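You operate a simulated robot arm through the tools that you are given. There is no shell and no other tool.

The job below is to be done with a simulated two-armed robot. You get a single attempt, and the scene is never put back.

Task
Seal the green sleeve and put it back on the shelf.
Fine: switch the sealer on, knob at the film on its label, one closing; the other sleeves stay unsealed where they are.

The check looks at the end state, three seconds after you hand in, the way a careful person would. Anything else that was tipped, shoved, dropped, spilled or broken makes it a failure. Lids that push on must go on centred and level and be pressed home; caps that screw on are set level and turned clockwise until they are tight.

Robot
Two 7-joint arms with fingered hands on one trunk that stands fixed in place. Base frame: the origin is at the foot of the trunk, x ahead of it, y to its left, z up. Readings come in m, rad, newtons and seconds.
The left shoulder is at [0.063, 0.152, 1.132], the right one opposite. With the tool pointing down near the work surface each hand reaches from about 0.14 to 0.68 m from the base axis, measured 20 degrees to its own side. Payload 3.9 kg a hand.
Tool frame (each hand has its own): the origin (TCP) lies between the finger pads and is the grasp point; the fingertips stand 0.029 m ahead of it; z points along the fingers, y is the line along which they close. The gripper opens to 0.1 m. The gripper's body begins 0.034 m behind the TCP. The gripper is a hand of 5 fingers: y runs from the thumb to the fingers, the wrist lies at [-0.015, -0.105, -0.177] in the tool frame, and closing takes about 1.5 s.
Orientation is that of the tool frame in the base frame, as a unit quaternion [x, y, z, w]. With the fingers straight down and the wrist toward the robot, the tool's x, y and z point along [0, 1, 0], [1, 0, 0] and [0, 0, -1] of the base frame.

Tools
- The arms move only by the tool step_arm. It takes "left_plan", "right_plan" or both (then of equal length, played together; a hand with none holds still); each is a list of rows, each a list of 3 entries, a list of its own where there are three numbers: the opening, from 0 (shut) to 1 (fully open), then the shift along the base's x, y, z in m, then the turn, a rotation vector about the base's x, y, z in rad. In form: [[gripper, [tx, ty, tz], [rx, ry, rz]], ...]. A call has 1 to 20 rows; each row shifts and turns the commanded pose from where the row before left it. A row lasts 0.2 s, in which the tool goes at most 0.05 m and 0.15 rad; a call with a longer step from one row to the next is refused whole, and so is a gripper value outside its range. Where a pose cannot be reached the arm comes as near as it can. A force on the tool above 40 N (or 10 N above the force at the start of the call, whichever is more), or a blocked arm, ends the call early, and 0.2 s more pass. The fingers move at their own pace (about 0.153 m/s each) and stop on an object; they squeeze with about 33 N. The grip force told is the motor's: it shows also when the fingers shut on nothing. Time passes only in rows, and 0.2 s behind the last, so rows that do not move let the fingers close. It gives the time, the measured TCP pose, the force on the tool (base axes), the opening and the grip force at its end, in the units of the frame above (readings bear some noise), with the torque about the TCP (base axes, N m) and any sound that the robot's microphone picked up, and new pictures: "views" is both (left out), scene, wrist or none (wrist: the cameras of the hands that moved).
- Cameras (640 x 400 px; columns grow to the right, rows downward): "scene" is now at [0.1263, 0.027, 1.4472]; the picture's right is [0.13, -0.99, 0.01], its down [-0.65, -0.10, -0.76] and it looks along [0.75, 0.09, -0.65] (base axes); focal length 214 px, centre (320, 200). "left" rides on the left gripper at [-0.066, -0.086, -0.121] in its tool frame; the picture's right is [-0.76, -0.31, 0.58], its down [0.59, -0.70, 0.40] and it looks along [0.28, 0.64, 0.71] (tool axes); focal length 247 px, centre (320, 200). "right" rides on the right gripper at [0.066, -0.086, -0.121] in its tool frame; the picture's right is [-0.76, 0.31, -0.58], its down [-0.59, -0.70, 0.40] and it looks along [-0.28, 0.64, 0.71] (tool axes); focal length 247 px, centre (320, 200). There is no depth. A picture from a camera that has moved, and an enlarged one, comes with that camera's place and axes in the base frame and with its lens.
- raise_lower(by): slides the trunk up (or, below 0, down) by that many m; the arms and the scene camera ride with it, the base frame stays. It gives what a move gives, with no picture.
- hand_shape(shape, hand): the hand has 5 fingers and takes this shape, open, in about a second: jaw (thumb against the fingers, like two jaws); tri (thumb and two fingers); tip (a fingertip pinch); poke (one finger out to press); point (the index stretched); flat (the hand flat); cup (the hand cupped); fist (a fist). The gripper value then closes the fingers along that shape, each until it touches; the sizes above hold for jaw. It gives what a move gives, with no picture.
- aim_head(pan, tilt): turns the head with the scene camera to pan (to the left, within 1.501 rad either way) and tilt (down, from -0.506 to 1.204), counted from straight ahead of the robot. It gives what a move gives, and a new picture of the scene camera.
- close_up(camera, box): a new picture of the part [left, top, right, bottom] of that camera's present view, enlarged. The clock stands still meanwhile.
- job_done(): hands the job in; it is judged then, once.

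Nothing tells you positions but the pictures and the camera data. Unless the task says otherwise, let go and move clear before handing in.

The tools are called after ">>>" as name(argument=value, ...) on one line, values as JSON. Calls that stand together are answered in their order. step_arm: Moves the arms, as the interface text tells. Its arguments: {"type":"object","properties":{"left_plan":{"type":"array"},"right_plan":{"type":"array"},"views":{"type":"string","enum":["both","scene","wrist","none"]}},"required":[]} The other tools are called the same way: raise_lower (by) slides the trunk up or down; hand_shape (shape, hand) gives the hand a shape; aim_head (pan, tilt) turns the head that bears the scene camera; close_up (camera, box) takes an enlarged picture of a part of a camera's view; job_done () hands the job in.

At the start:

```text
time: 0.0
left_tcp_pos: [0.2065, 0.2515, 0.6498]
left_tcp_rot: [0.457, 0.88, -0.096, -0.089]
left_contact_force: [-0.2, -0.1, -0.7]
left_moment: [0.0, -0.02, -0.01]
left_grip_width: 0.0999
left_grip_force: 0.1
left_shape: jaw
right_tcp_pos: [0.1994, -0.226, 0.6566]
right_tcp_rot: [0.877, 0.46, -0.097, -0.101]
right_contact_force: [-0.4, -0.1, 0.0]
right_moment: [0.02, 0.02, 0.01]
right_grip_width: 0.1001
right_grip_force: 0.0
right_shape: jaw
trunk travel left (down, up): [-0.775, 0.065]
head pan, tilt: [0.131, 0.719]
```

scene: 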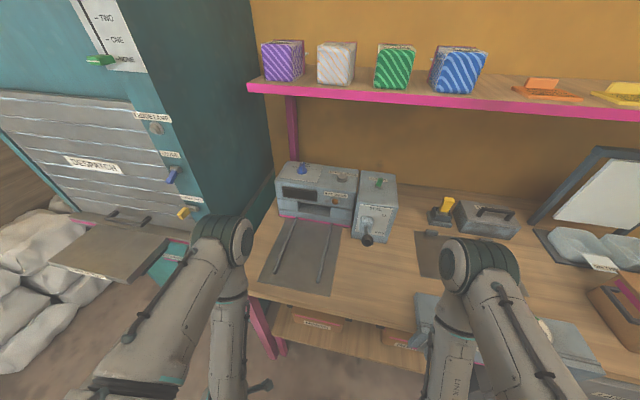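
right: 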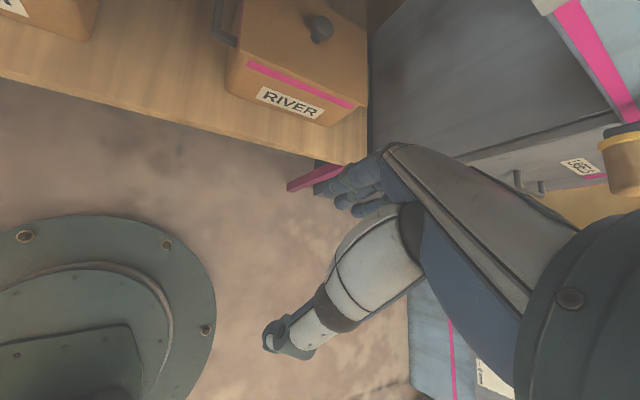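
left: 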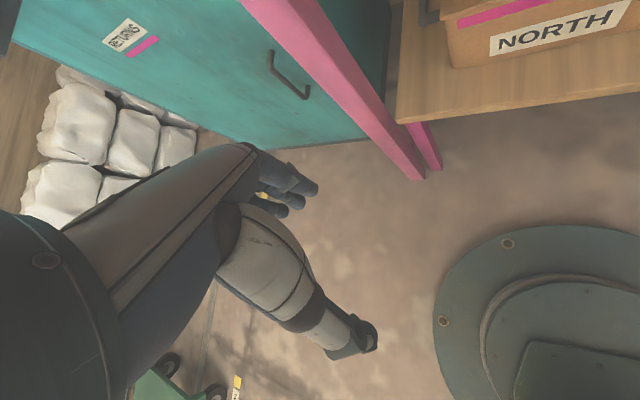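

I see a workbench with a grey machine (probably the sealer) and a shelf with four striped sleeves, one of them green. I'll look closer before moving anything.

>>> close_up(camera="scene", box=[250, 150, 410, 250])

>>> close_up(camera="scene", box=[240, 20, 500, 140])

>>> close_up(camera="scene", box=[400, 150, 640, 300])

>>> close_up(camera="scene", box=[50, 0, 250, 250])

```text
4.00 times, centred on (330, 200) of scene
camera zoom: at [0.1263, 0.027, 1.4472], right [0.13, -0.99, 0.01], down [-0.65, -0.1, -0.76], along [0.75, 0.09, -0.65], focal length 858 px, centre (280, 200)
```

zoom: 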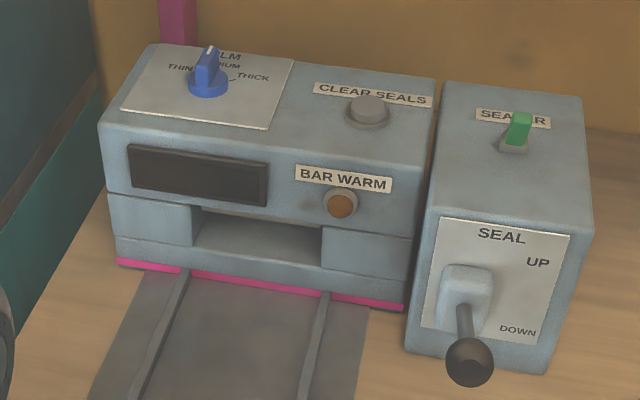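

```text
2.46 times, centred on (370, 80) of scene
camera zoom: at [0.1263, 0.027, 1.4472], right [0.13, -0.99, 0.01], down [-0.65, -0.1, -0.76], along [0.75, 0.09, -0.65], focal length 528 px, centre (197, 495)
```

zoom: 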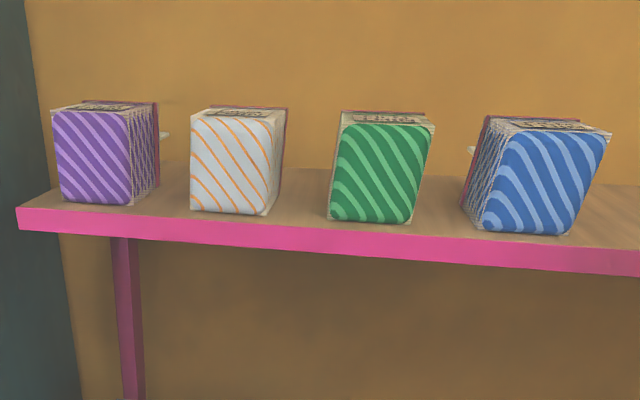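

```text
2.67 times, centred on (520, 225) of scene
camera zoom: at [0.1263, 0.027, 1.4472], right [0.13, -0.99, 0.01], down [-0.65, -0.1, -0.76], along [0.75, 0.09, -0.65], focal length 572 px, centre (-213, 133)
```

zoom: 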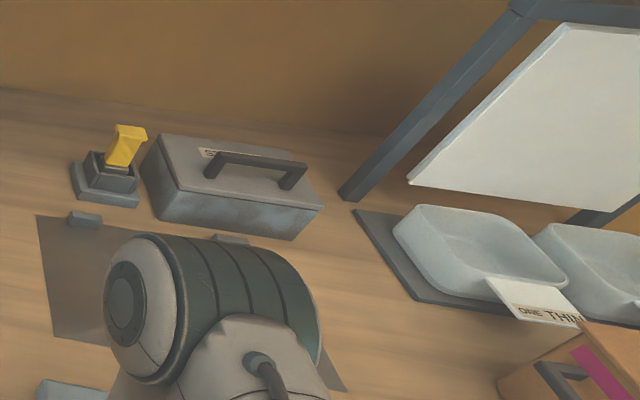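

```text
1.60 times, centred on (150, 125) of scene
camera zoom: at [0.1263, 0.027, 1.4472], right [0.13, -0.99, 0.01], down [-0.65, -0.1, -0.76], along [0.75, 0.09, -0.65], focal length 343 px, centre (592, 320)
```

zoom: 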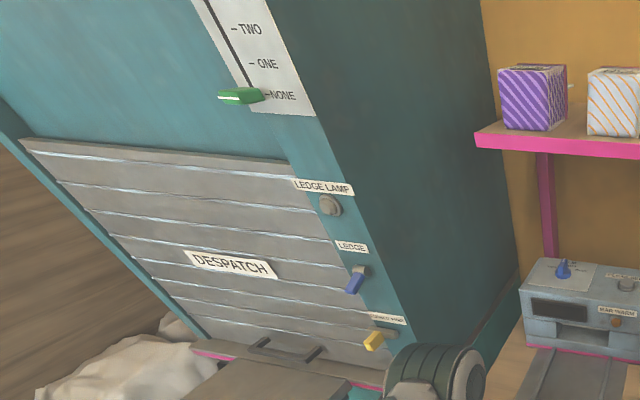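

The sealer has a FILM knob, a green SEALER switch, a SEAL lever and a slot with guide rails. The sleeve labels are on the tops, so I'll zoom in further and look around.

>>> close_up(camera="scene", box=[365, 35, 429, 75])

>>> close_up(camera="scene", box=[255, 35, 319, 75])

>>> close_up(camera="scene", box=[270, 155, 334, 195])

>>> close_up(camera="scene", box=[345, 165, 409, 205])

>>> close_up(camera="scene", box=[345, 205, 409, 245])

>>> close_up(camera="scene", box=[315, 35, 379, 75])

>>> close_up(camera="scene", box=[430, 40, 494, 80])

```text
10.00 times, centred on (397, 55) of scene
camera zoom: at [0.1263, 0.027, 1.4472], right [0.13, -0.99, 0.01], down [-0.65, -0.1, -0.76], along [0.75, 0.09, -0.65], focal length 2145 px, centre (-450, 1650)
```

zoom: 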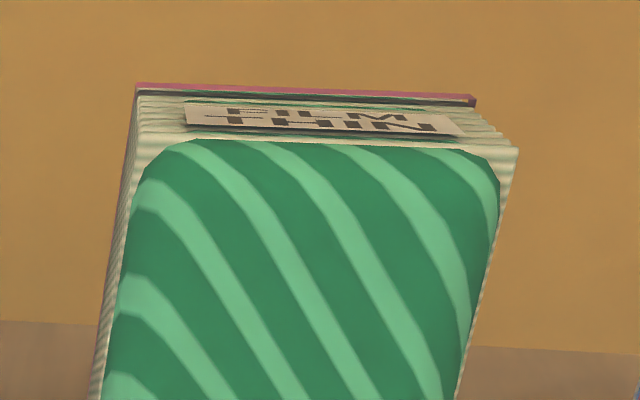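

```text
10.00 times, centred on (287, 55) of scene
camera zoom: at [0.1263, 0.027, 1.4472], right [0.13, -0.99, 0.01], down [-0.65, -0.1, -0.76], along [0.75, 0.09, -0.65], focal length 2145 px, centre (650, 1650)
```

zoom: 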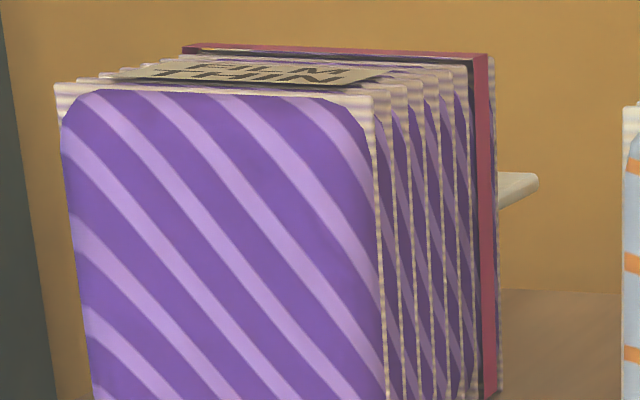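

```text
10.00 times, centred on (302, 175) of scene
camera zoom: at [0.1263, 0.027, 1.4472], right [0.13, -0.99, 0.01], down [-0.65, -0.1, -0.76], along [0.75, 0.09, -0.65], focal length 2145 px, centre (500, 450)
```

zoom: 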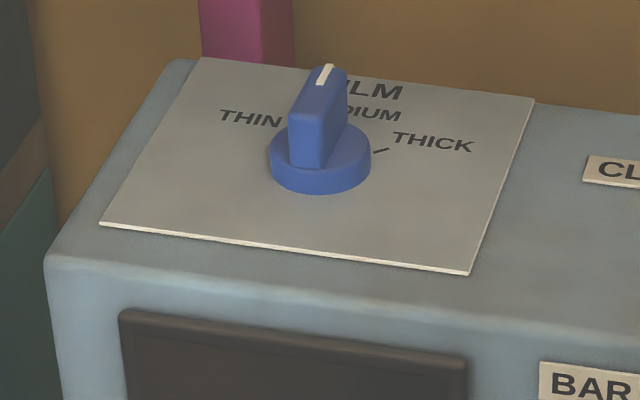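

```text
10.00 times, centred on (377, 185) of scene
camera zoom: at [0.1263, 0.027, 1.4472], right [0.13, -0.99, 0.01], down [-0.65, -0.1, -0.76], along [0.75, 0.09, -0.65], focal length 2145 px, centre (-250, 350)
```

zoom: 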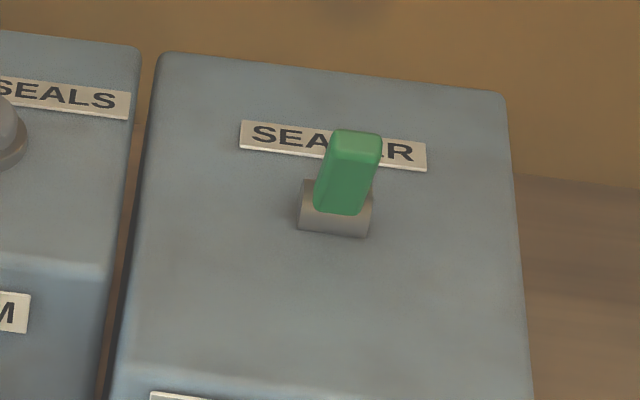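

```text
10.00 times, centred on (377, 225) of scene
camera zoom: at [0.1263, 0.027, 1.4472], right [0.13, -0.99, 0.01], down [-0.65, -0.1, -0.76], along [0.75, 0.09, -0.65], focal length 2145 px, centre (-250, -50)
```

zoom: 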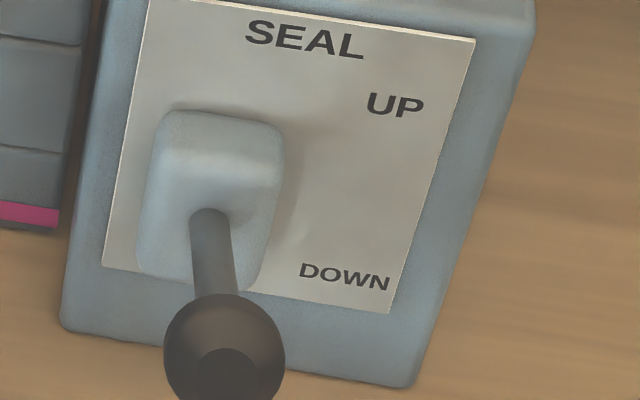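

```text
10.00 times, centred on (347, 55) of scene
camera zoom: at [0.1263, 0.027, 1.4472], right [0.13, -0.99, 0.01], down [-0.65, -0.1, -0.76], along [0.75, 0.09, -0.65], focal length 2145 px, centre (50, 1650)
```

zoom: 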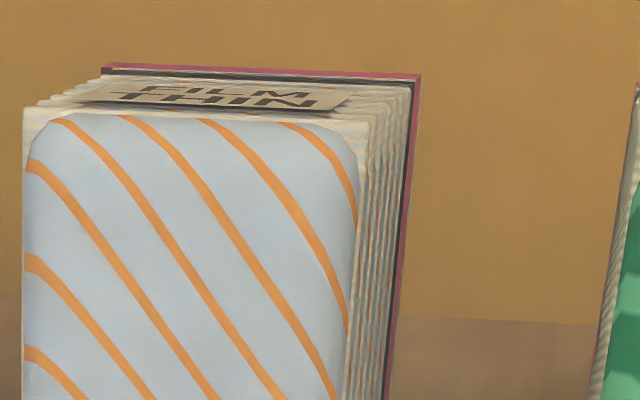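

```text
10.00 times, centred on (462, 60) of scene
camera zoom: at [0.1263, 0.027, 1.4472], right [0.13, -0.99, 0.01], down [-0.65, -0.1, -0.76], along [0.75, 0.09, -0.65], focal length 2145 px, centre (-1100, 1600)
```

zoom: 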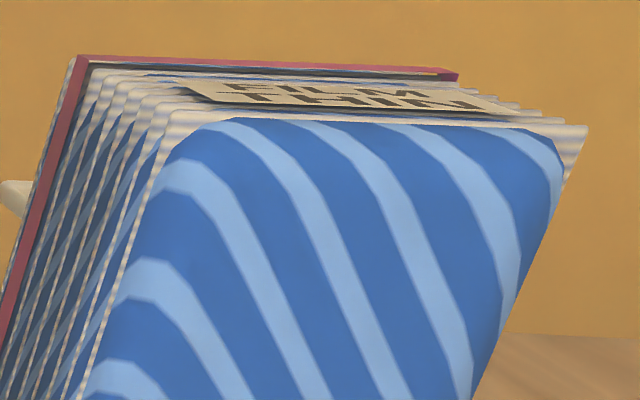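

All the sleeves, green included, are labelled FILM THIN, while the knob seems to point at MEDIUM. I'll raise the trunk to get parallax for locating things.

>>> raise_lower(by=0.064)

>>> aim_head(pan=-0.1, tilt=0.6)

```text
time: 0.8
left_tcp_pos: [0.2096, 0.2449, 0.7021]
left_tcp_rot: [0.455, 0.881, -0.093, -0.094]
left_contact_force: [0.9, -0.2, -0.1]
left_moment: [0.0, 0.01, 0.0]
left_grip_width: 0.0999
left_grip_force: 0.0
left_shape: jaw
right_tcp_pos: [0.1962, -0.231, 0.7036]
right_tcp_rot: [0.875, 0.459, -0.104, -0.112]
right_contact_force: [-19.4, 9.1, 5.0]
right_moment: [-1.42, -3.31, 0.0]
right_grip_width: 0.1001
right_grip_force: 0.1
right_shape: jaw
trunk travel left (down, up): [-0.826, 0.014]
head pan, tilt: [0.131, 0.719]
stopped: the force on the tool passed its limit at 101 N (the readings are from after the stop); the commanded pose is now the measured one
```

```text
time: 1.5
left_tcp_pos: [0.2092, 0.2455, 0.7018]
left_tcp_rot: [0.455, 0.88, -0.094, -0.094]
left_contact_force: [0.2, 0.1, 0.0]
left_moment: [0.02, 0.0, 0.01]
left_grip_width: 0.1
left_grip_force: 0.0
left_shape: jaw
right_tcp_pos: [0.1974, -0.2313, 0.7036]
right_tcp_rot: [0.876, 0.46, -0.101, -0.108]
right_contact_force: [-15.7, 11.3, 2.7]
right_moment: [-1.68, -2.66, -0.04]
right_grip_width: 0.1
right_grip_force: 0.0
right_shape: jaw
trunk travel left (down, up): [-0.826, 0.014]
head pan, tilt: [-0.099, 0.6]
camera scene: at [0.1367, -0.0074, 1.5079], right [-0.1, -1.0, 0.0], down [-0.56, 0.05, -0.83], along [0.82, -0.08, -0.56], focal length 214 px, centre (320, 200)
```

scene: 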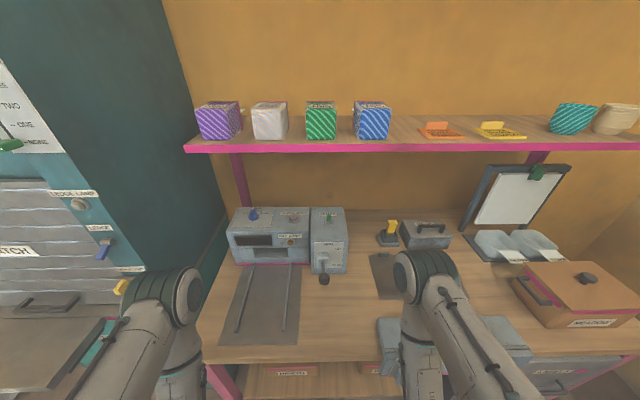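

The right hand bumped something on the way up. I'll look with the wrist cameras to find what it touches.

>>> close_up(camera="right", box=[0, 0, 640, 400])

>>> close_up(camera="left", box=[0, 0, 640, 400])

>>> aim_head(pan=-0.5, tilt=1.15)

```text
1.00 times, centred on (320, 200) of right (not enlarged: the box is as wide or as high as the picture)
camera zoom: at [0.2007, -0.1407, 0.8375], right [-0.02, -0.85, 0.52], down [-0.99, -0.06, -0.14], along [0.15, -0.52, -0.84], focal length 247 px, centre (320, 200)
```

zoom: 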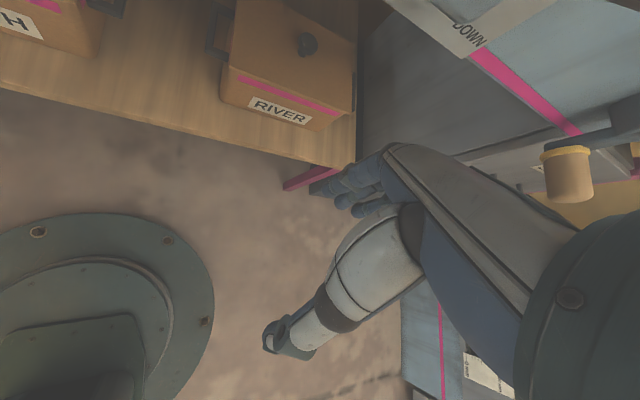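

```text
1.00 times, centred on (320, 200) of left (not enlarged: the box is as wide or as high as the picture)
camera zoom: at [0.2101, 0.1518, 0.8352], right [0.04, -0.84, -0.54], down [-0.99, 0.05, -0.16], along [0.16, 0.54, -0.83], focal length 247 px, centre (320, 200)
```

zoom: 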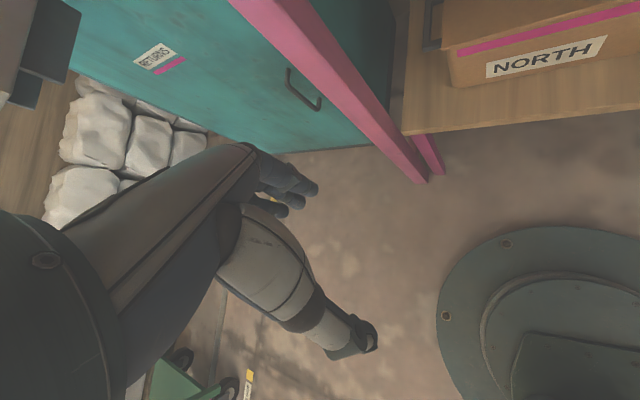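

```text
time: 2.5
left_tcp_pos: [0.2091, 0.2456, 0.7027]
left_tcp_rot: [0.455, 0.881, -0.093, -0.093]
left_contact_force: [0.4, 0.1, 0.7]
left_moment: [-0.01, 0.02, 0.0]
left_grip_width: 0.1003
left_grip_force: 0.0
left_shape: jaw
right_tcp_pos: [0.1979, -0.2312, 0.7044]
right_tcp_rot: [0.876, 0.459, -0.101, -0.109]
right_contact_force: [-18.7, 12.1, -3.0]
right_moment: [-1.95, -3.05, -0.03]
right_grip_width: 0.1001
right_grip_force: 0.0
right_shape: jaw
trunk travel left (down, up): [-0.826, 0.014]
head pan, tilt: [-0.499, 1.15]
camera scene: at [0.1011, -0.0273, 1.4661], right [-0.48, -0.88, 0.0], down [-0.8, 0.44, -0.41], along [0.36, -0.2, -0.91], focal length 214 px, centre (320, 200)
```

scene: 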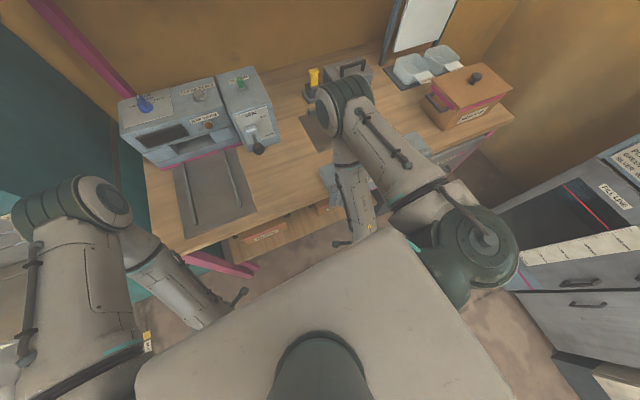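

The right wrist is pressing against an edge about 0.16 m above its TCP, which looks like the front of the light-blue device on the bench. I'll back it off, away and down.

>>> step_arm(right_plan=[[1, [-0.015, 0.01, -0.015], [0, 0, 0]], [1, [-0.015, 0.01, -0.015], [0, 0, 0]], [1, [0, 0, -0.015], [0, 0, 0]]], views="both")

```text
time: 3.3
left_tcp_pos: [0.2103, 0.2437, 0.7019]
left_tcp_rot: [0.455, 0.88, -0.092, -0.096]
left_contact_force: [0.5, 0.3, -0.1]
left_moment: [0.0, -0.01, -0.04]
left_grip_width: 0.1001
left_grip_force: 0.1
left_shape: jaw
right_tcp_pos: [0.1701, -0.2129, 0.6588]
right_tcp_rot: [0.876, 0.459, -0.101, -0.11]
right_contact_force: [0.2, 0.6, 0.1]
right_moment: [0.01, 0.01, -0.01]
right_grip_width: 0.1001
right_grip_force: 0.0
right_shape: jaw
trunk travel left (down, up): [-0.826, 0.014]
head pan, tilt: [-0.499, 1.15]
camera scene: at [0.1058, -0.0305, 1.4658], right [-0.48, -0.88, 0.0], down [-0.8, 0.44, -0.41], along [0.36, -0.19, -0.91], focal length 214 px, centre (320, 200)
camera right: at [0.1732, -0.1225, 0.7922], right [-0.02, -0.85, 0.52], down [-0.99, -0.06, -0.14], along [0.15, -0.52, -0.84], focal length 247 px, centre (320, 200)
```

scene: 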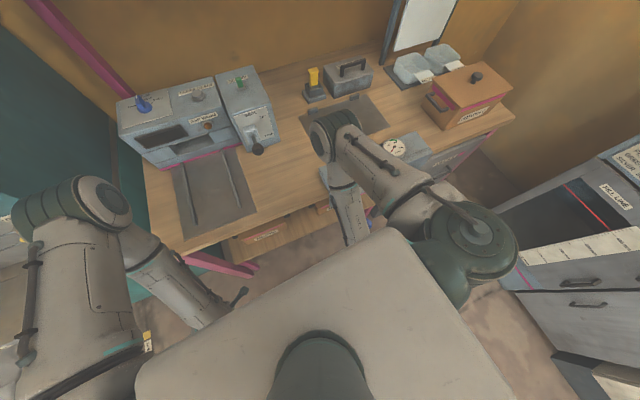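
right: 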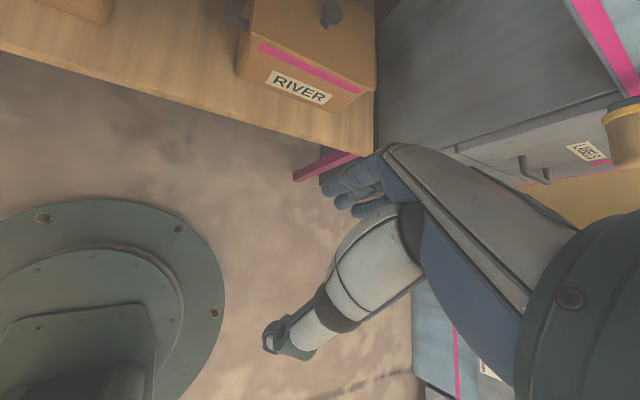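

The right arm is free and unloaded. Rough triangulation puts the lever knob near (0.48, -0.05, 1.01) and the shelf sleeves near x 0.75, z 1.3. Next I'll lift the left arm straight up to use its wrist camera.

>>> step_arm(left_plan=[[1, [0, 0, 0.04], [0, 0, 0]], [1, [0, 0, 0.045], [0, 0, 0]], [1, [0, 0, 0.045], [0, 0, 0]], [1, [0, 0, 0.045], [0, 0, 0]], [1, [0, 0, 0.045], [0, 0, 0]], [1, [0, 0, 0.045], [0, 0, 0]], [1, [0, 0, 0.045], [0, 0, 0]], [1, [0, 0, 0.045], [0, 0, 0]], [1, [0, 0, 0.045], [0, 0, 0]]], views="both")

>>> aim_head(pan=0.0, tilt=0.6)

```text
time: 5.3
left_tcp_pos: [0.3649, 0.2437, 0.9403]
left_tcp_rot: [0.452, 0.882, -0.096, -0.094]
left_contact_force: [-0.3, 0.3, 0.1]
left_moment: [-0.02, 0.02, -0.03]
left_grip_width: 0.0995
left_grip_force: 0.1
left_shape: jaw
left hand out of reach, approached as far as the arm can: row 2, 3, 4, 5, 6, 7, 8, 9
right_tcp_pos: [0.1683, -0.2139, 0.6584]
right_tcp_rot: [0.875, 0.46, -0.101, -0.111]
right_contact_force: [1.4, -0.4, -0.5]
right_moment: [0.0, -0.04, 0.0]
right_grip_width: 0.0999
right_grip_force: 0.1
right_shape: jaw
trunk travel left (down, up): [-0.826, 0.014]
head pan, tilt: [-0.499, 1.15]
camera scene: at [0.1029, -0.0321, 1.4659], right [-0.48, -0.88, 0.0], down [-0.8, 0.44, -0.41], along [0.36, -0.19, -0.91], focal length 214 px, centre (320, 200)
camera left: at [0.367, 0.1501, 1.0739], right [0.05, -0.84, -0.54], down [-0.99, 0.04, -0.16], along [0.16, 0.54, -0.83], focal length 247 px, centre (320, 200)
```

scene: 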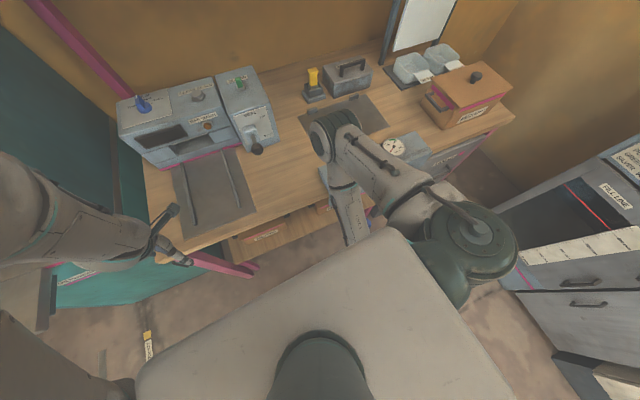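
left: 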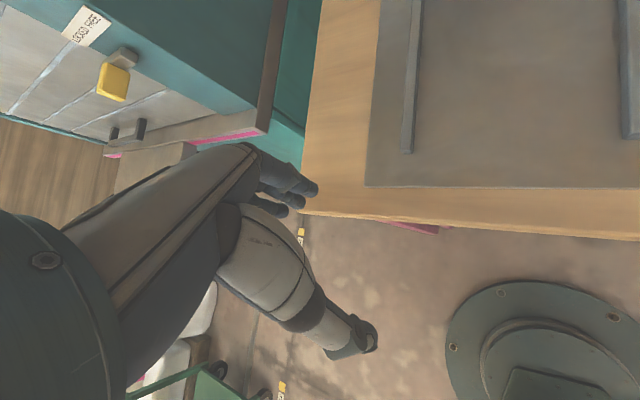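

```text
time: 6.3
left_tcp_pos: [0.3664, 0.2433, 0.9406]
left_tcp_rot: [0.455, 0.88, -0.096, -0.093]
left_contact_force: [0.6, 1.3, -0.9]
left_moment: [-0.01, -0.02, -0.01]
left_grip_width: 0.0998
left_grip_force: 0.1
left_shape: jaw
right_tcp_pos: [0.1697, -0.2128, 0.6588]
right_tcp_rot: [0.876, 0.459, -0.101, -0.11]
right_contact_force: [-0.6, 0.3, -0.5]
right_moment: [-0.02, 0.0, 0.01]
right_grip_width: 0.1001
right_grip_force: 0.0
right_shape: jaw
trunk travel left (down, up): [-0.826, 0.014]
head pan, tilt: [0.0, 0.6]
camera scene: at [0.1405, -0.0017, 1.5075], right [0.0, -1.0, 0.0], down [-0.57, 0.0, -0.82], along [0.82, 0.0, -0.57], focal length 214 px, centre (320, 200)
```

scene: 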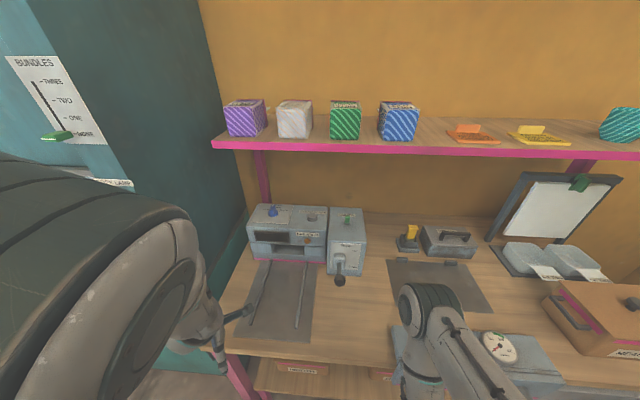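

The left arm could not stay at x 0.21 and slid forward to x 0.37, now above the bench edge. I'll nudge it forward and up to see how commands resolve.

>>> step_arm(left_plan=[[1, [0.03, 0, 0.02], [0, 0, 0]], [1, [0.03, 0, 0.03], [0, 0, 0]], [1, [0, 0, 0.03], [0, 0, 0]]], views="none")

```text
time: 7.1
left_tcp_pos: [0.4258, 0.2464, 1.0203]
left_tcp_rot: [0.453, 0.881, -0.103, -0.091]
left_contact_force: [0.5, -0.2, 0.7]
left_moment: [-0.01, -0.02, 0.0]
left_grip_width: 0.0998
left_grip_force: 0.0
left_shape: jaw
right_tcp_pos: [0.169, -0.2132, 0.659]
right_tcp_rot: [0.876, 0.459, -0.1, -0.109]
right_contact_force: [0.5, 0.4, 0.1]
right_moment: [-0.01, -0.01, -0.01]
right_grip_width: 0.1
right_grip_force: 0.2
right_shape: jaw
trunk travel left (down, up): [-0.826, 0.014]
head pan, tilt: [0.0, 0.6]
```

Commands restart from the measured pose after a limit, so control is fine. I'll turn the left hand to point forward (yawed inward) and lift it so its camera sees the shelf and sleeves.

>>> step_arm(left_plan=[[1, [0, 0, 0.03], [-0.0838, -0.11, 0.0391]], [1, [0, -0.01, 0.03], [-0.0838, -0.11, 0.0391]], [1, [0, -0.02, 0.03], [-0.0838, -0.11, 0.0391]], [1, [0, -0.02, 0.03], [-0.0838, -0.11, 0.0391]], [1, [0, -0.02, 0.03], [-0.0838, -0.11, 0.0391]], [1, [0, -0.02, 0.03], [-0.0838, -0.11, 0.0391]], [1, [0, -0.02, 0.03], [-0.0838, -0.11, 0.0391]], [1, [0, -0.02, 0.03], [-0.0838, -0.11, 0.0391]], [1, [0, -0.02, 0.03], [-0.0838, -0.11, 0.0391]], [1, [0, -0.02, 0.03], [-0.0838, -0.11, 0.0391]], [1, [0, -0.02, 0.03], [-0.0838, -0.11, 0.0391]], [1, [0, -0.02, 0.0], [-0.0838, -0.11, 0.0391]]], views="both")

```text
time: 9.7
left_tcp_pos: [0.6004, 0.256, 1.2947]
left_tcp_rot: [0.208, 0.695, -0.23, 0.649]
left_contact_force: [-0.4, -0.3, -0.1]
left_moment: [0.02, -0.01, 0.01]
left_grip_width: 0.0998
left_grip_force: 0.2
left_shape: jaw
left hand out of reach, approached as far as the arm can: row 1, 2, 3, 4, 5, 6, 7, 8, 9, 10, 11, 12
right_tcp_pos: [0.1688, -0.2118, 0.6584]
right_tcp_rot: [0.876, 0.459, -0.102, -0.11]
right_contact_force: [0.1, -0.9, 0.0]
right_moment: [-0.01, -0.02, 0.0]
right_grip_width: 0.1001
right_grip_force: 0.1
right_shape: jaw
trunk travel left (down, up): [-0.826, 0.014]
head pan, tilt: [0.0, 0.6]
camera scene: at [0.1403, -0.0008, 1.5076], right [0.0, -1.0, 0.0], down [-0.56, 0.0, -0.83], along [0.83, 0.0, -0.56], focal length 214 px, centre (320, 200)
camera left: at [0.4591, 0.258, 1.3711], right [0.34, -0.58, 0.74], down [-0.14, -0.81, -0.57], along [0.93, 0.09, -0.35], focal length 247 px, centre (320, 200)
```

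scene: 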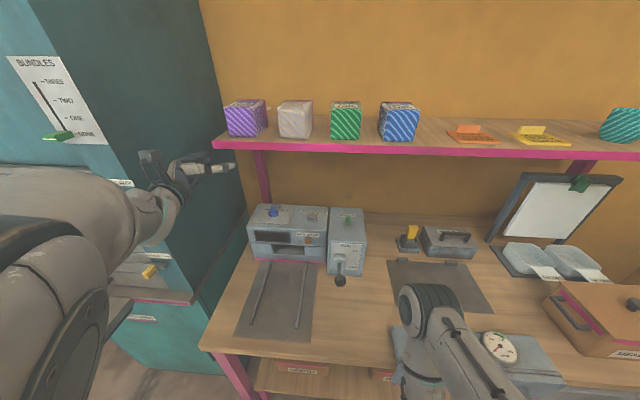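
left: 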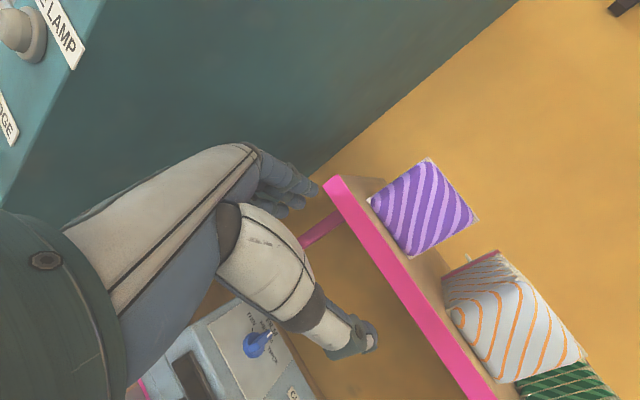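

Now the wrist camera gives a second viewpoint: the shelf's front-left corner is about (0.72, 0.29, 1.30). I'll zoom into both views for detail on the sleeves and the sealer.

>>> close_up(camera="left", box=[320, 120, 640, 400])

>>> close_up(camera="left", box=[130, 290, 310, 400])

>>> close_up(camera="scene", box=[210, 80, 430, 160])

>>> close_up(camera="scene", box=[225, 190, 385, 290])

>>> close_up(camera="scene", box=[380, 210, 540, 310])

```text
1.43 times, centred on (480, 260) of left
camera zoom: at [0.4591, 0.258, 1.3711], right [0.34, -0.58, 0.74], down [-0.14, -0.81, -0.57], along [0.93, 0.09, -0.35], focal length 353 px, centre (91, 114)
```

zoom: 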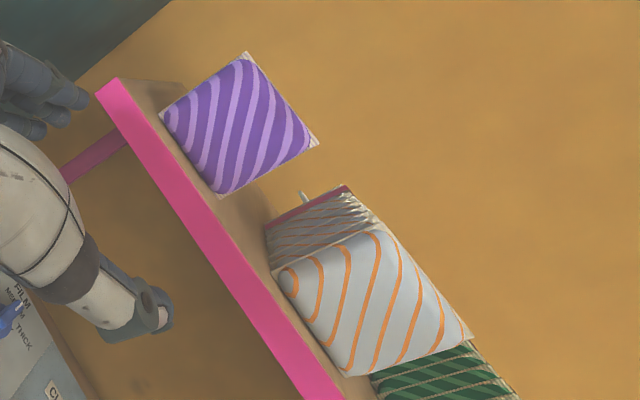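

```text
3.56 times, centred on (220, 345) of left
camera zoom: at [0.4591, 0.258, 1.3711], right [0.34, -0.58, 0.74], down [-0.14, -0.81, -0.57], along [0.93, 0.09, -0.35], focal length 878 px, centre (676, -316)
```

zoom: 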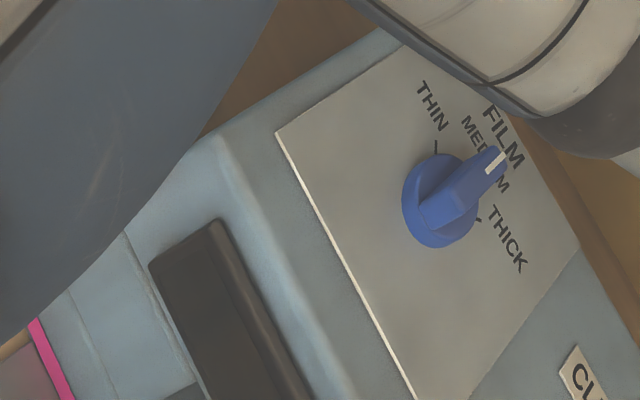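

```text
2.91 times, centred on (320, 120) of scene
camera zoom: at [0.1403, -0.0008, 1.5076], right [0.0, -1.0, 0.0], down [-0.56, 0.0, -0.83], along [0.83, 0.0, -0.56], focal length 624 px, centre (320, 433)
```

zoom: 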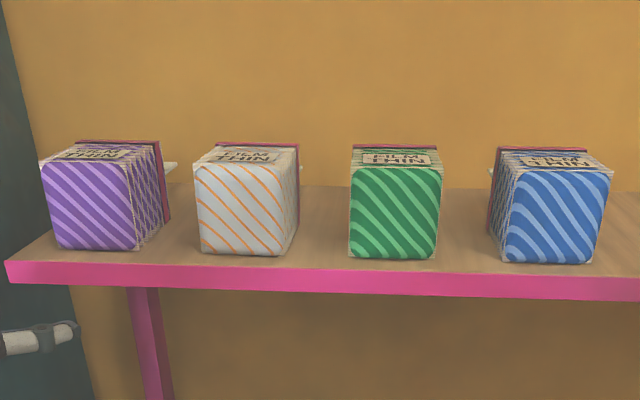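

```text
4.00 times, centred on (305, 240) of scene
camera zoom: at [0.1403, -0.0008, 1.5076], right [0.0, -1.0, 0.0], down [-0.56, 0.0, -0.83], along [0.83, 0.0, -0.56], focal length 858 px, centre (380, 40)
```

zoom: 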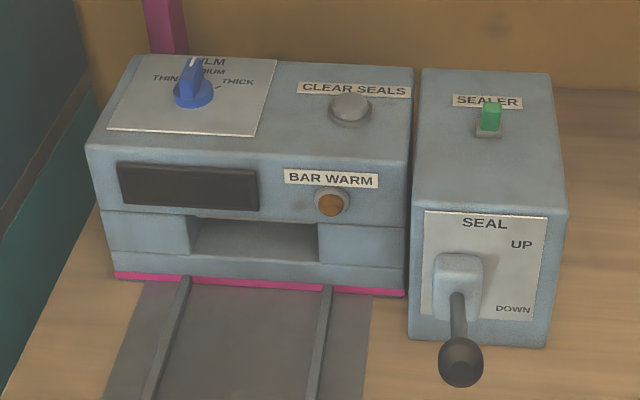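

```text
4.00 times, centred on (460, 260) of scene
camera zoom: at [0.1403, -0.0008, 1.5076], right [0.0, -1.0, 0.0], down [-0.56, 0.0, -0.83], along [0.83, 0.0, -0.56], focal length 858 px, centre (-240, -40)
```

zoom: 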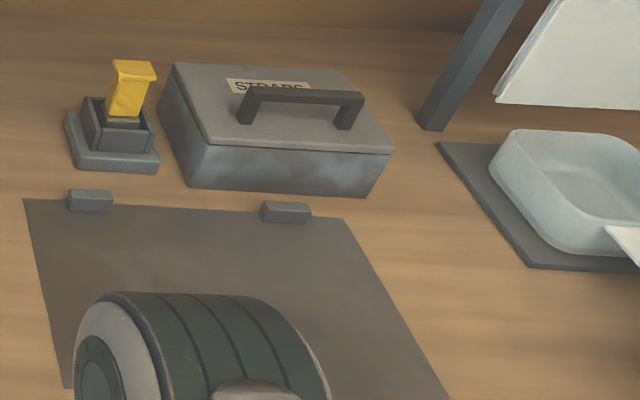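

I'll zoom further on the tabs behind the sleeves and on the slot.

>>> close_up(camera="scene", box=[220, 92, 284, 132])

>>> close_up(camera="scene", box=[372, 92, 436, 132])

>>> close_up(camera="scene", box=[320, 92, 384, 132])

>>> close_up(camera="left", box=[430, 230, 530, 292])

>>> close_up(camera="scene", box=[245, 225, 335, 281])

```text
10.00 times, centred on (252, 112) of scene
camera zoom: at [0.1403, -0.0008, 1.5076], right [0.0, -1.0, 0.0], down [-0.56, 0.0, -0.83], along [0.83, 0.0, -0.56], focal length 2145 px, centre (1000, 1080)
```

zoom: 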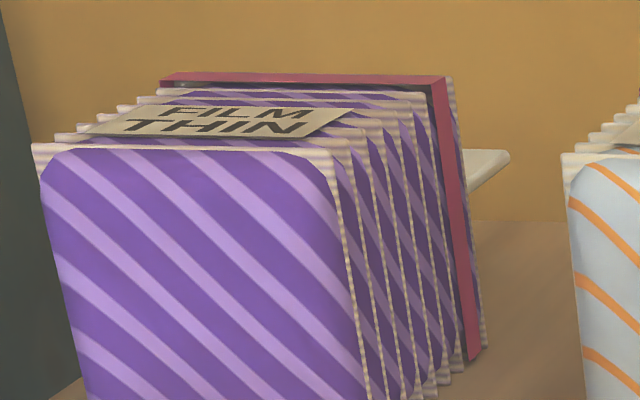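

```text
10.00 times, centred on (404, 112) of scene
camera zoom: at [0.1403, -0.0008, 1.5076], right [0.0, -1.0, 0.0], down [-0.56, 0.0, -0.83], along [0.83, 0.0, -0.56], focal length 2145 px, centre (-520, 1080)
```

zoom: 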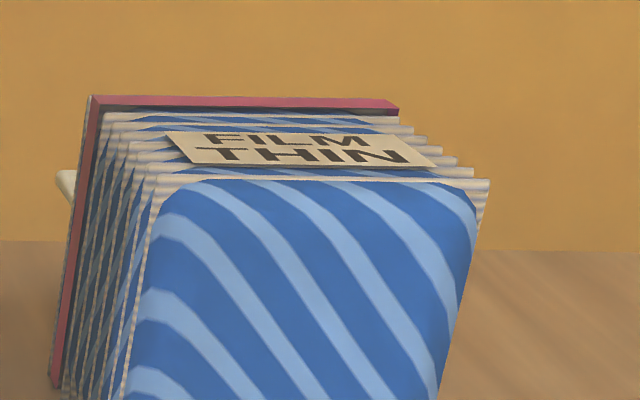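

```text
10.00 times, centred on (352, 112) of scene
camera zoom: at [0.1403, -0.0008, 1.5076], right [0.0, -1.0, 0.0], down [-0.56, 0.0, -0.83], along [0.83, 0.0, -0.56], focal length 2145 px, centre (0, 1080)
```

zoom: 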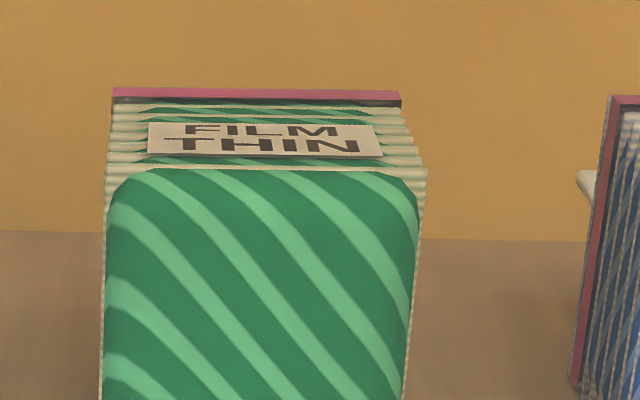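

```text
6.40 times, centred on (480, 261) of left
camera zoom: at [0.4591, 0.258, 1.3711], right [0.34, -0.58, 0.74], down [-0.14, -0.81, -0.57], along [0.93, 0.09, -0.35], focal length 1581 px, centre (-704, -190)
```

zoom: 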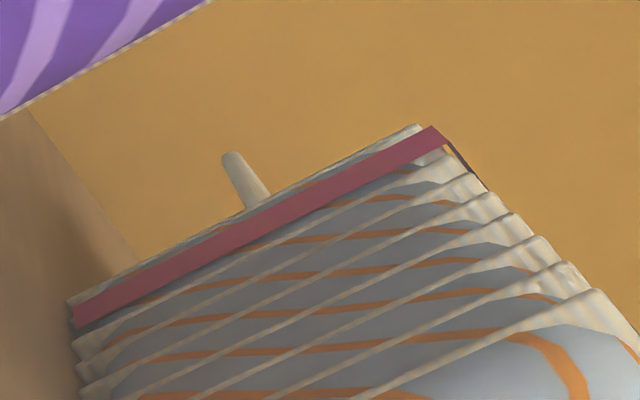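

```text
7.11 times, centred on (290, 253) of scene
camera zoom: at [0.1403, -0.0008, 1.5076], right [0.0, -1.0, 0.0], down [-0.56, 0.0, -0.83], along [0.83, 0.0, -0.56], focal length 1525 px, centre (533, -177)
```

zoom: 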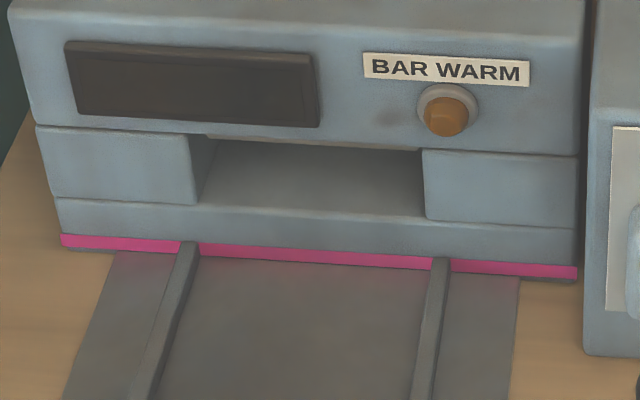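

The sleeves have a flat open mouth at the rear (+x side), just behind a pink frame, so they go into the slot rear-first. I'll check the area around the right arm before choosing an arm.

>>> aim_head(pan=-0.6, tilt=0.9)

>>> close_up(camera="scene", box=[140, 100, 460, 300])

```text
time: 10.7
left_tcp_pos: [0.6029, 0.2587, 1.2918]
left_tcp_rot: [0.208, 0.698, -0.228, 0.646]
left_contact_force: [0.6, 0.1, 0.0]
left_moment: [0.01, 0.01, -0.01]
left_grip_width: 0.0998
left_grip_force: 0.1
left_shape: jaw
right_tcp_pos: [0.1687, -0.2119, 0.6585]
right_tcp_rot: [0.876, 0.459, -0.102, -0.11]
right_contact_force: [0.1, 0.4, 0.2]
right_moment: [0.0, -0.01, 0.01]
right_grip_width: 0.0999
right_grip_force: 0.1
right_shape: jaw
trunk travel left (down, up): [-0.826, 0.014]
head pan, tilt: [-0.6, 0.901]
camera scene: at [0.1148, -0.0436, 1.4828], right [-0.56, -0.83, 0.0], down [-0.65, 0.44, -0.62], along [0.51, -0.35, -0.78], focal length 214 px, centre (320, 200)
```

scene: 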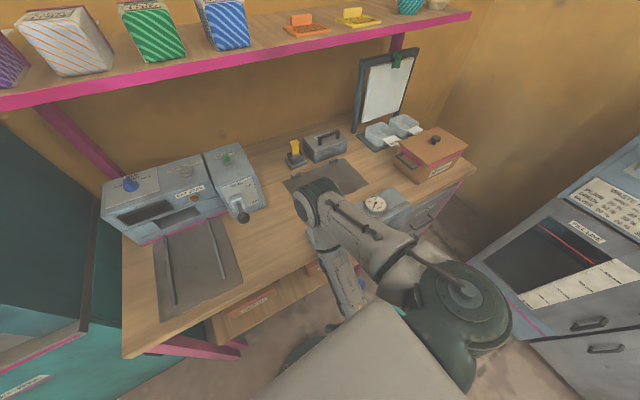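

```text
2.00 times, centred on (300, 200) of scene
camera zoom: at [0.1148, -0.0436, 1.4828], right [-0.56, -0.83, 0.0], down [-0.65, 0.44, -0.62], along [0.51, -0.35, -0.78], focal length 429 px, centre (360, 200)
```

zoom: 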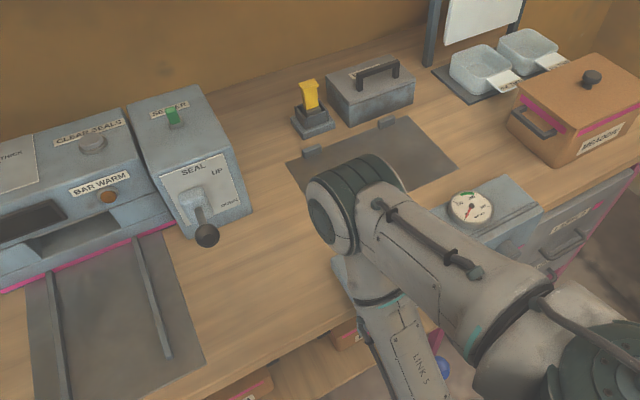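

The right arm is folded over the front right of the bench and can stay there. I'll test how far the left hand reaches across to the green sleeve (about y = -0.07) while staying in front of the shelf and straightening.

>>> step_arm(left_plan=[[1, [0, 0, 0.03], [0, 0, 0]], [1, [0, -0.02, 0.03], [0, 0, 0]], [1, [0, -0.04, 0.01], [0, 0, 0.07]], [1, [0, -0.04, 0.01], [0, 0, 0.07]], [1, [0, -0.04, 0], [0, 0, 0.07]], [1, [0, -0.04, 0], [0, 0, 0.07]], [1, [0, -0.04, 0], [0, 0, 0.07]], [1, [0, -0.04, 0], [0, 0, 0.07]], [1, [0, -0.04, 0], [0, 0, 0.07]], [1, [0, -0.03, 0], [0, 0, 0.07]]], views="wrist")

>>> aim_head(pan=0.0, tilt=0.5)

```text
time: 12.9
left_tcp_pos: [0.712, 0.1069, 1.4696]
left_tcp_rot: [0.006, 0.729, -0.042, 0.683]
left_contact_force: [-0.1, -0.2, -1.2]
left_moment: [0.0, -0.02, 0.0]
left_grip_width: 0.0997
left_grip_force: 0.1
left_shape: jaw
left hand out of reach, approached as far as the arm can: row 1, 2, 3, 4, 5, 6, 7
right_tcp_pos: [0.1703, -0.2117, 0.6578]
right_tcp_rot: [0.876, 0.459, -0.102, -0.109]
right_contact_force: [0.3, 0.3, 0.1]
right_moment: [-0.02, 0.02, -0.01]
right_grip_width: 0.1001
right_grip_force: 0.0
right_shape: jaw
trunk travel left (down, up): [-0.826, 0.014]
head pan, tilt: [-0.6, 0.901]
camera left: at [0.5906, 0.0332, 1.5468], right [0.6, -0.31, 0.74], down [0.31, -0.76, -0.57], along [0.73, 0.57, -0.36], focal length 247 px, centre (320, 200)
```

left: 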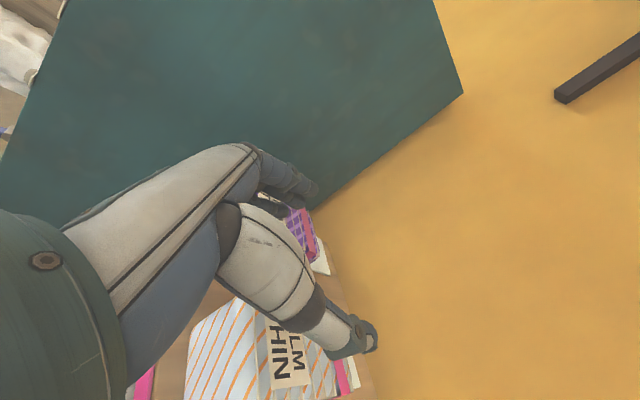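

```text
time: 13.9
left_tcp_pos: [0.7102, 0.1102, 1.4673]
left_tcp_rot: [0.005, 0.73, -0.041, 0.682]
left_contact_force: [-0.9, 0.6, -0.5]
left_moment: [-0.01, 0.03, -0.02]
left_grip_width: 0.0998
left_grip_force: 0.1
left_shape: jaw
right_tcp_pos: [0.1694, -0.2128, 0.6588]
right_tcp_rot: [0.875, 0.46, -0.102, -0.11]
right_contact_force: [-0.5, 0.2, 0.3]
right_moment: [-0.02, -0.01, 0.01]
right_grip_width: 0.1
right_grip_force: 0.1
right_shape: jaw
trunk travel left (down, up): [-0.826, 0.014]
head pan, tilt: [0.0, 0.499]
camera scene: at [0.1436, -0.0013, 1.5166], right [0.0, -1.0, 0.0], down [-0.48, 0.0, -0.88], along [0.88, 0.0, -0.48], focal length 214 px, centre (320, 200)
```

scene: 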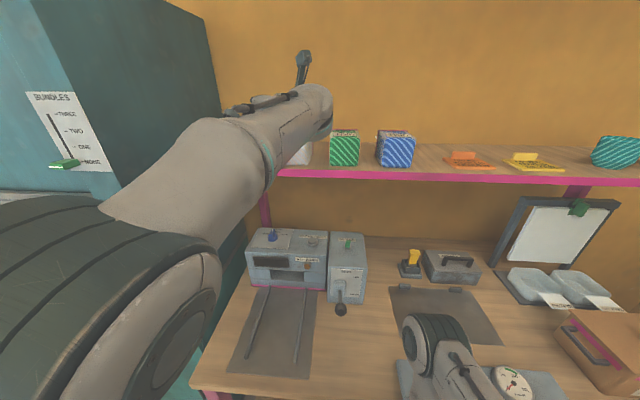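

The arm drifted upward and forward near a joint limit but touched nothing, and the hand now points straight ahead. I'll pull back from the shelf in small steps and watch reachability.

>>> step_arm(left_plan=[[1, [-0.02, -0.02, 0], [0, 0, 0]], [1, [-0.02, -0.02, 0], [0, 0, 0]], [1, [-0.02, -0.02, 0], [0, 0, 0]]], views="none")

```text
time: 14.7
left_tcp_pos: [0.651, 0.0377, 1.4631]
left_tcp_rot: [0.014, 0.732, -0.037, 0.68]
left_contact_force: [-0.6, -0.1, 0.4]
left_moment: [0.01, -0.02, 0.05]
left_grip_width: 0.1
left_grip_force: 0.1
left_shape: jaw
right_tcp_pos: [0.169, -0.2115, 0.6588]
right_tcp_rot: [0.875, 0.46, -0.102, -0.109]
right_contact_force: [-0.2, 0.0, -0.2]
right_moment: [-0.03, 0.0, 0.02]
right_grip_width: 0.0998
right_grip_force: 0.0
right_shape: jaw
trunk travel left (down, up): [-0.826, 0.014]
head pan, tilt: [0.0, 0.499]
```

That worked within reach, so I'll continue across to y ≈ -0.07 and down in front of the shelf.

>>> step_arm(left_plan=[[1, [0, -0.025, -0.01], [0, 0, 0]], [1, [0, -0.025, -0.02], [0, 0, 0]], [1, [0, -0.025, -0.02], [0, 0, 0]], [1, [0, -0.025, -0.02], [0, 0, 0]], [1, [0, -0.005, -0.02], [0, 0, 0]]], views="both")

```text
time: 16.1
left_tcp_pos: [0.6584, -0.0189, 1.4113]
left_tcp_rot: [-0.037, 0.72, -0.054, 0.691]
left_contact_force: [0.5, -0.5, -0.2]
left_moment: [-0.01, 0.0, -0.04]
left_grip_width: 0.0997
left_grip_force: 0.1
left_shape: jaw
right_tcp_pos: [0.1694, -0.2128, 0.6596]
right_tcp_rot: [0.876, 0.459, -0.101, -0.109]
right_contact_force: [-0.6, 0.0, -0.4]
right_moment: [-0.05, -0.01, 0.0]
right_grip_width: 0.1001
right_grip_force: 0.2
right_shape: jaw
trunk travel left (down, up): [-0.826, 0.014]
head pan, tilt: [0.0, 0.499]
stopped in row 5 (left hand): the arm was blocked; the commanded pose is now the measured one
camera scene: at [0.1432, -0.0005, 1.5167], right [0.0, -1.0, 0.0], down [-0.48, 0.0, -0.88], along [0.88, 0.0, -0.48], focal length 214 px, centre (320, 200)
camera left: at [0.5393, -0.0925, 1.4922], right [0.6, -0.22, 0.76], down [0.35, -0.78, -0.51], along [0.71, 0.58, -0.39], focal length 247 px, centre (320, 200)
```

scene: 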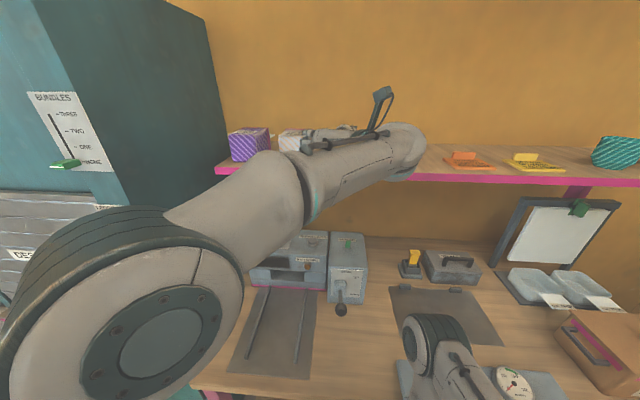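
left: 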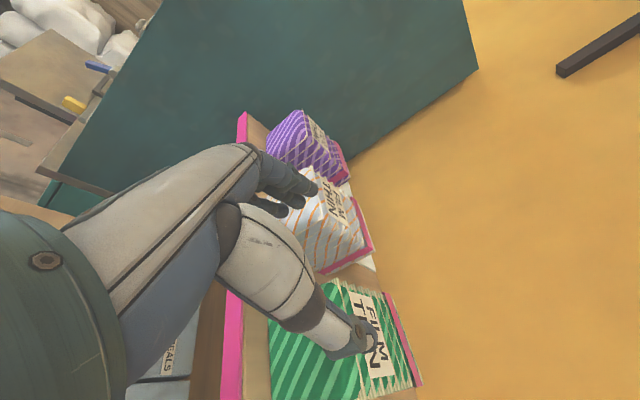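

The reach with the palm-down wrist is blocked at y ≈ -0.02. Having the wrist on the left side of the target (rolled 180°) should suit the left arm better, so I'll back off and roll the hand in free space.

>>> step_arm(left_plan=[[1, [-0.01, 0.02, 0.02], [0, 0, 0]], [1, [-0.01, 0.02, 0.01], [0, 0, 0]], [1, [-0.01, 0.02, 0], [0.1, 0, 0]], [1, [0, 0.01, 0], [0.15, 0, 0]], [1, [0, 0.01, 0], [0.15, 0, 0]], [1, [0, 0.01, 0], [0.15, 0, 0]]], views="none")

```text
time: 17.5
left_tcp_pos: [0.6276, 0.0678, 1.4394]
left_tcp_rot: [0.157, 0.708, 0.145, 0.673]
left_contact_force: [0.1, -1.0, -0.3]
left_moment: [-0.01, -0.02, 0.0]
left_grip_width: 0.0998
left_grip_force: 0.1
left_shape: jaw
right_tcp_pos: [0.1689, -0.2125, 0.6603]
right_tcp_rot: [0.875, 0.46, -0.102, -0.109]
right_contact_force: [-0.2, 0.0, -0.1]
right_moment: [0.01, 0.03, -0.03]
right_grip_width: 0.1001
right_grip_force: 0.0
right_shape: jaw
trunk travel left (down, up): [-0.826, 0.014]
head pan, tilt: [0.0, 0.499]
```

No limits hit, so I'll continue the roll.

>>> step_arm(left_plan=[[1, [-0.005, 0, 0], [0.15, 0, 0]], [1, [-0.005, 0, 0], [0.15, 0, 0]], [1, [-0.005, 0, 0], [0.15, 0, 0]], [1, [-0.005, 0, 0], [0.15, 0, 0]], [1, [0, 0, 0], [0.15, 0, 0]], [1, [0, 0, 0], [0.15, 0, 0]], [1, [0, 0, 0], [0.15, 0, 0]], [1, [0, 0, 0], [0.15, 0, 0]]], views="both")

```text
time: 19.3
left_tcp_pos: [0.608, 0.0666, 1.4387]
left_tcp_rot: [0.508, 0.504, 0.52, 0.467]
left_contact_force: [0.0, -0.1, 0.6]
left_moment: [-0.02, -0.01, 0.02]
left_grip_width: 0.1
left_grip_force: 0.1
left_shape: jaw
right_tcp_pos: [0.1693, -0.2115, 0.6583]
right_tcp_rot: [0.875, 0.46, -0.102, -0.109]
right_contact_force: [0.5, 0.7, -0.3]
right_moment: [0.0, 0.01, 0.0]
right_grip_width: 0.1001
right_grip_force: 0.0
right_shape: jaw
trunk travel left (down, up): [-0.826, 0.014]
head pan, tilt: [0.0, 0.499]
camera scene: at [0.1435, -0.0003, 1.5166], right [0.0, -1.0, 0.0], down [-0.48, 0.0, -0.88], along [0.88, 0.0, -0.48], focal length 214 px, centre (320, 200)
camera left: at [0.4883, 0.0009, 1.3521], right [0.6, -0.71, -0.36], down [0.35, 0.65, -0.68], along [0.72, 0.28, 0.64], focal length 247 px, centre (320, 200)
```

scene: 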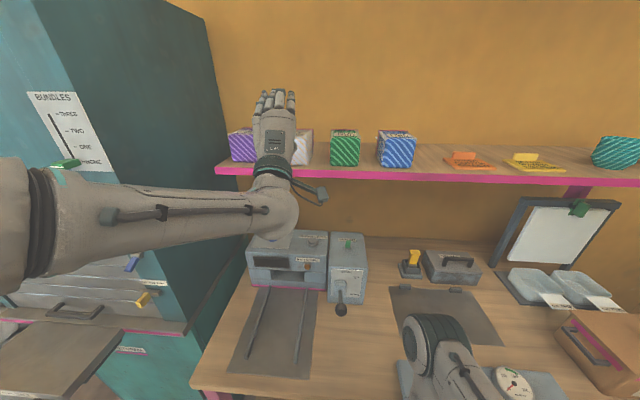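
left: 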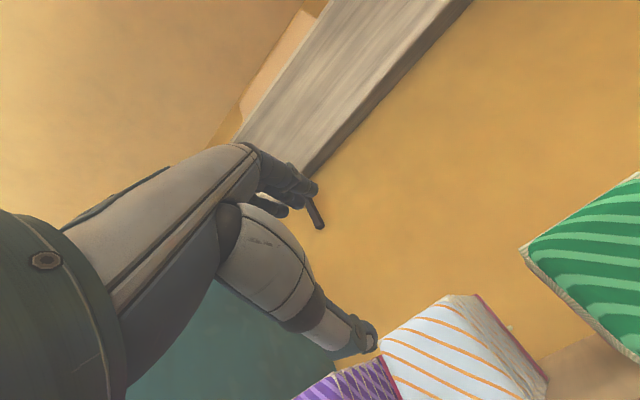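

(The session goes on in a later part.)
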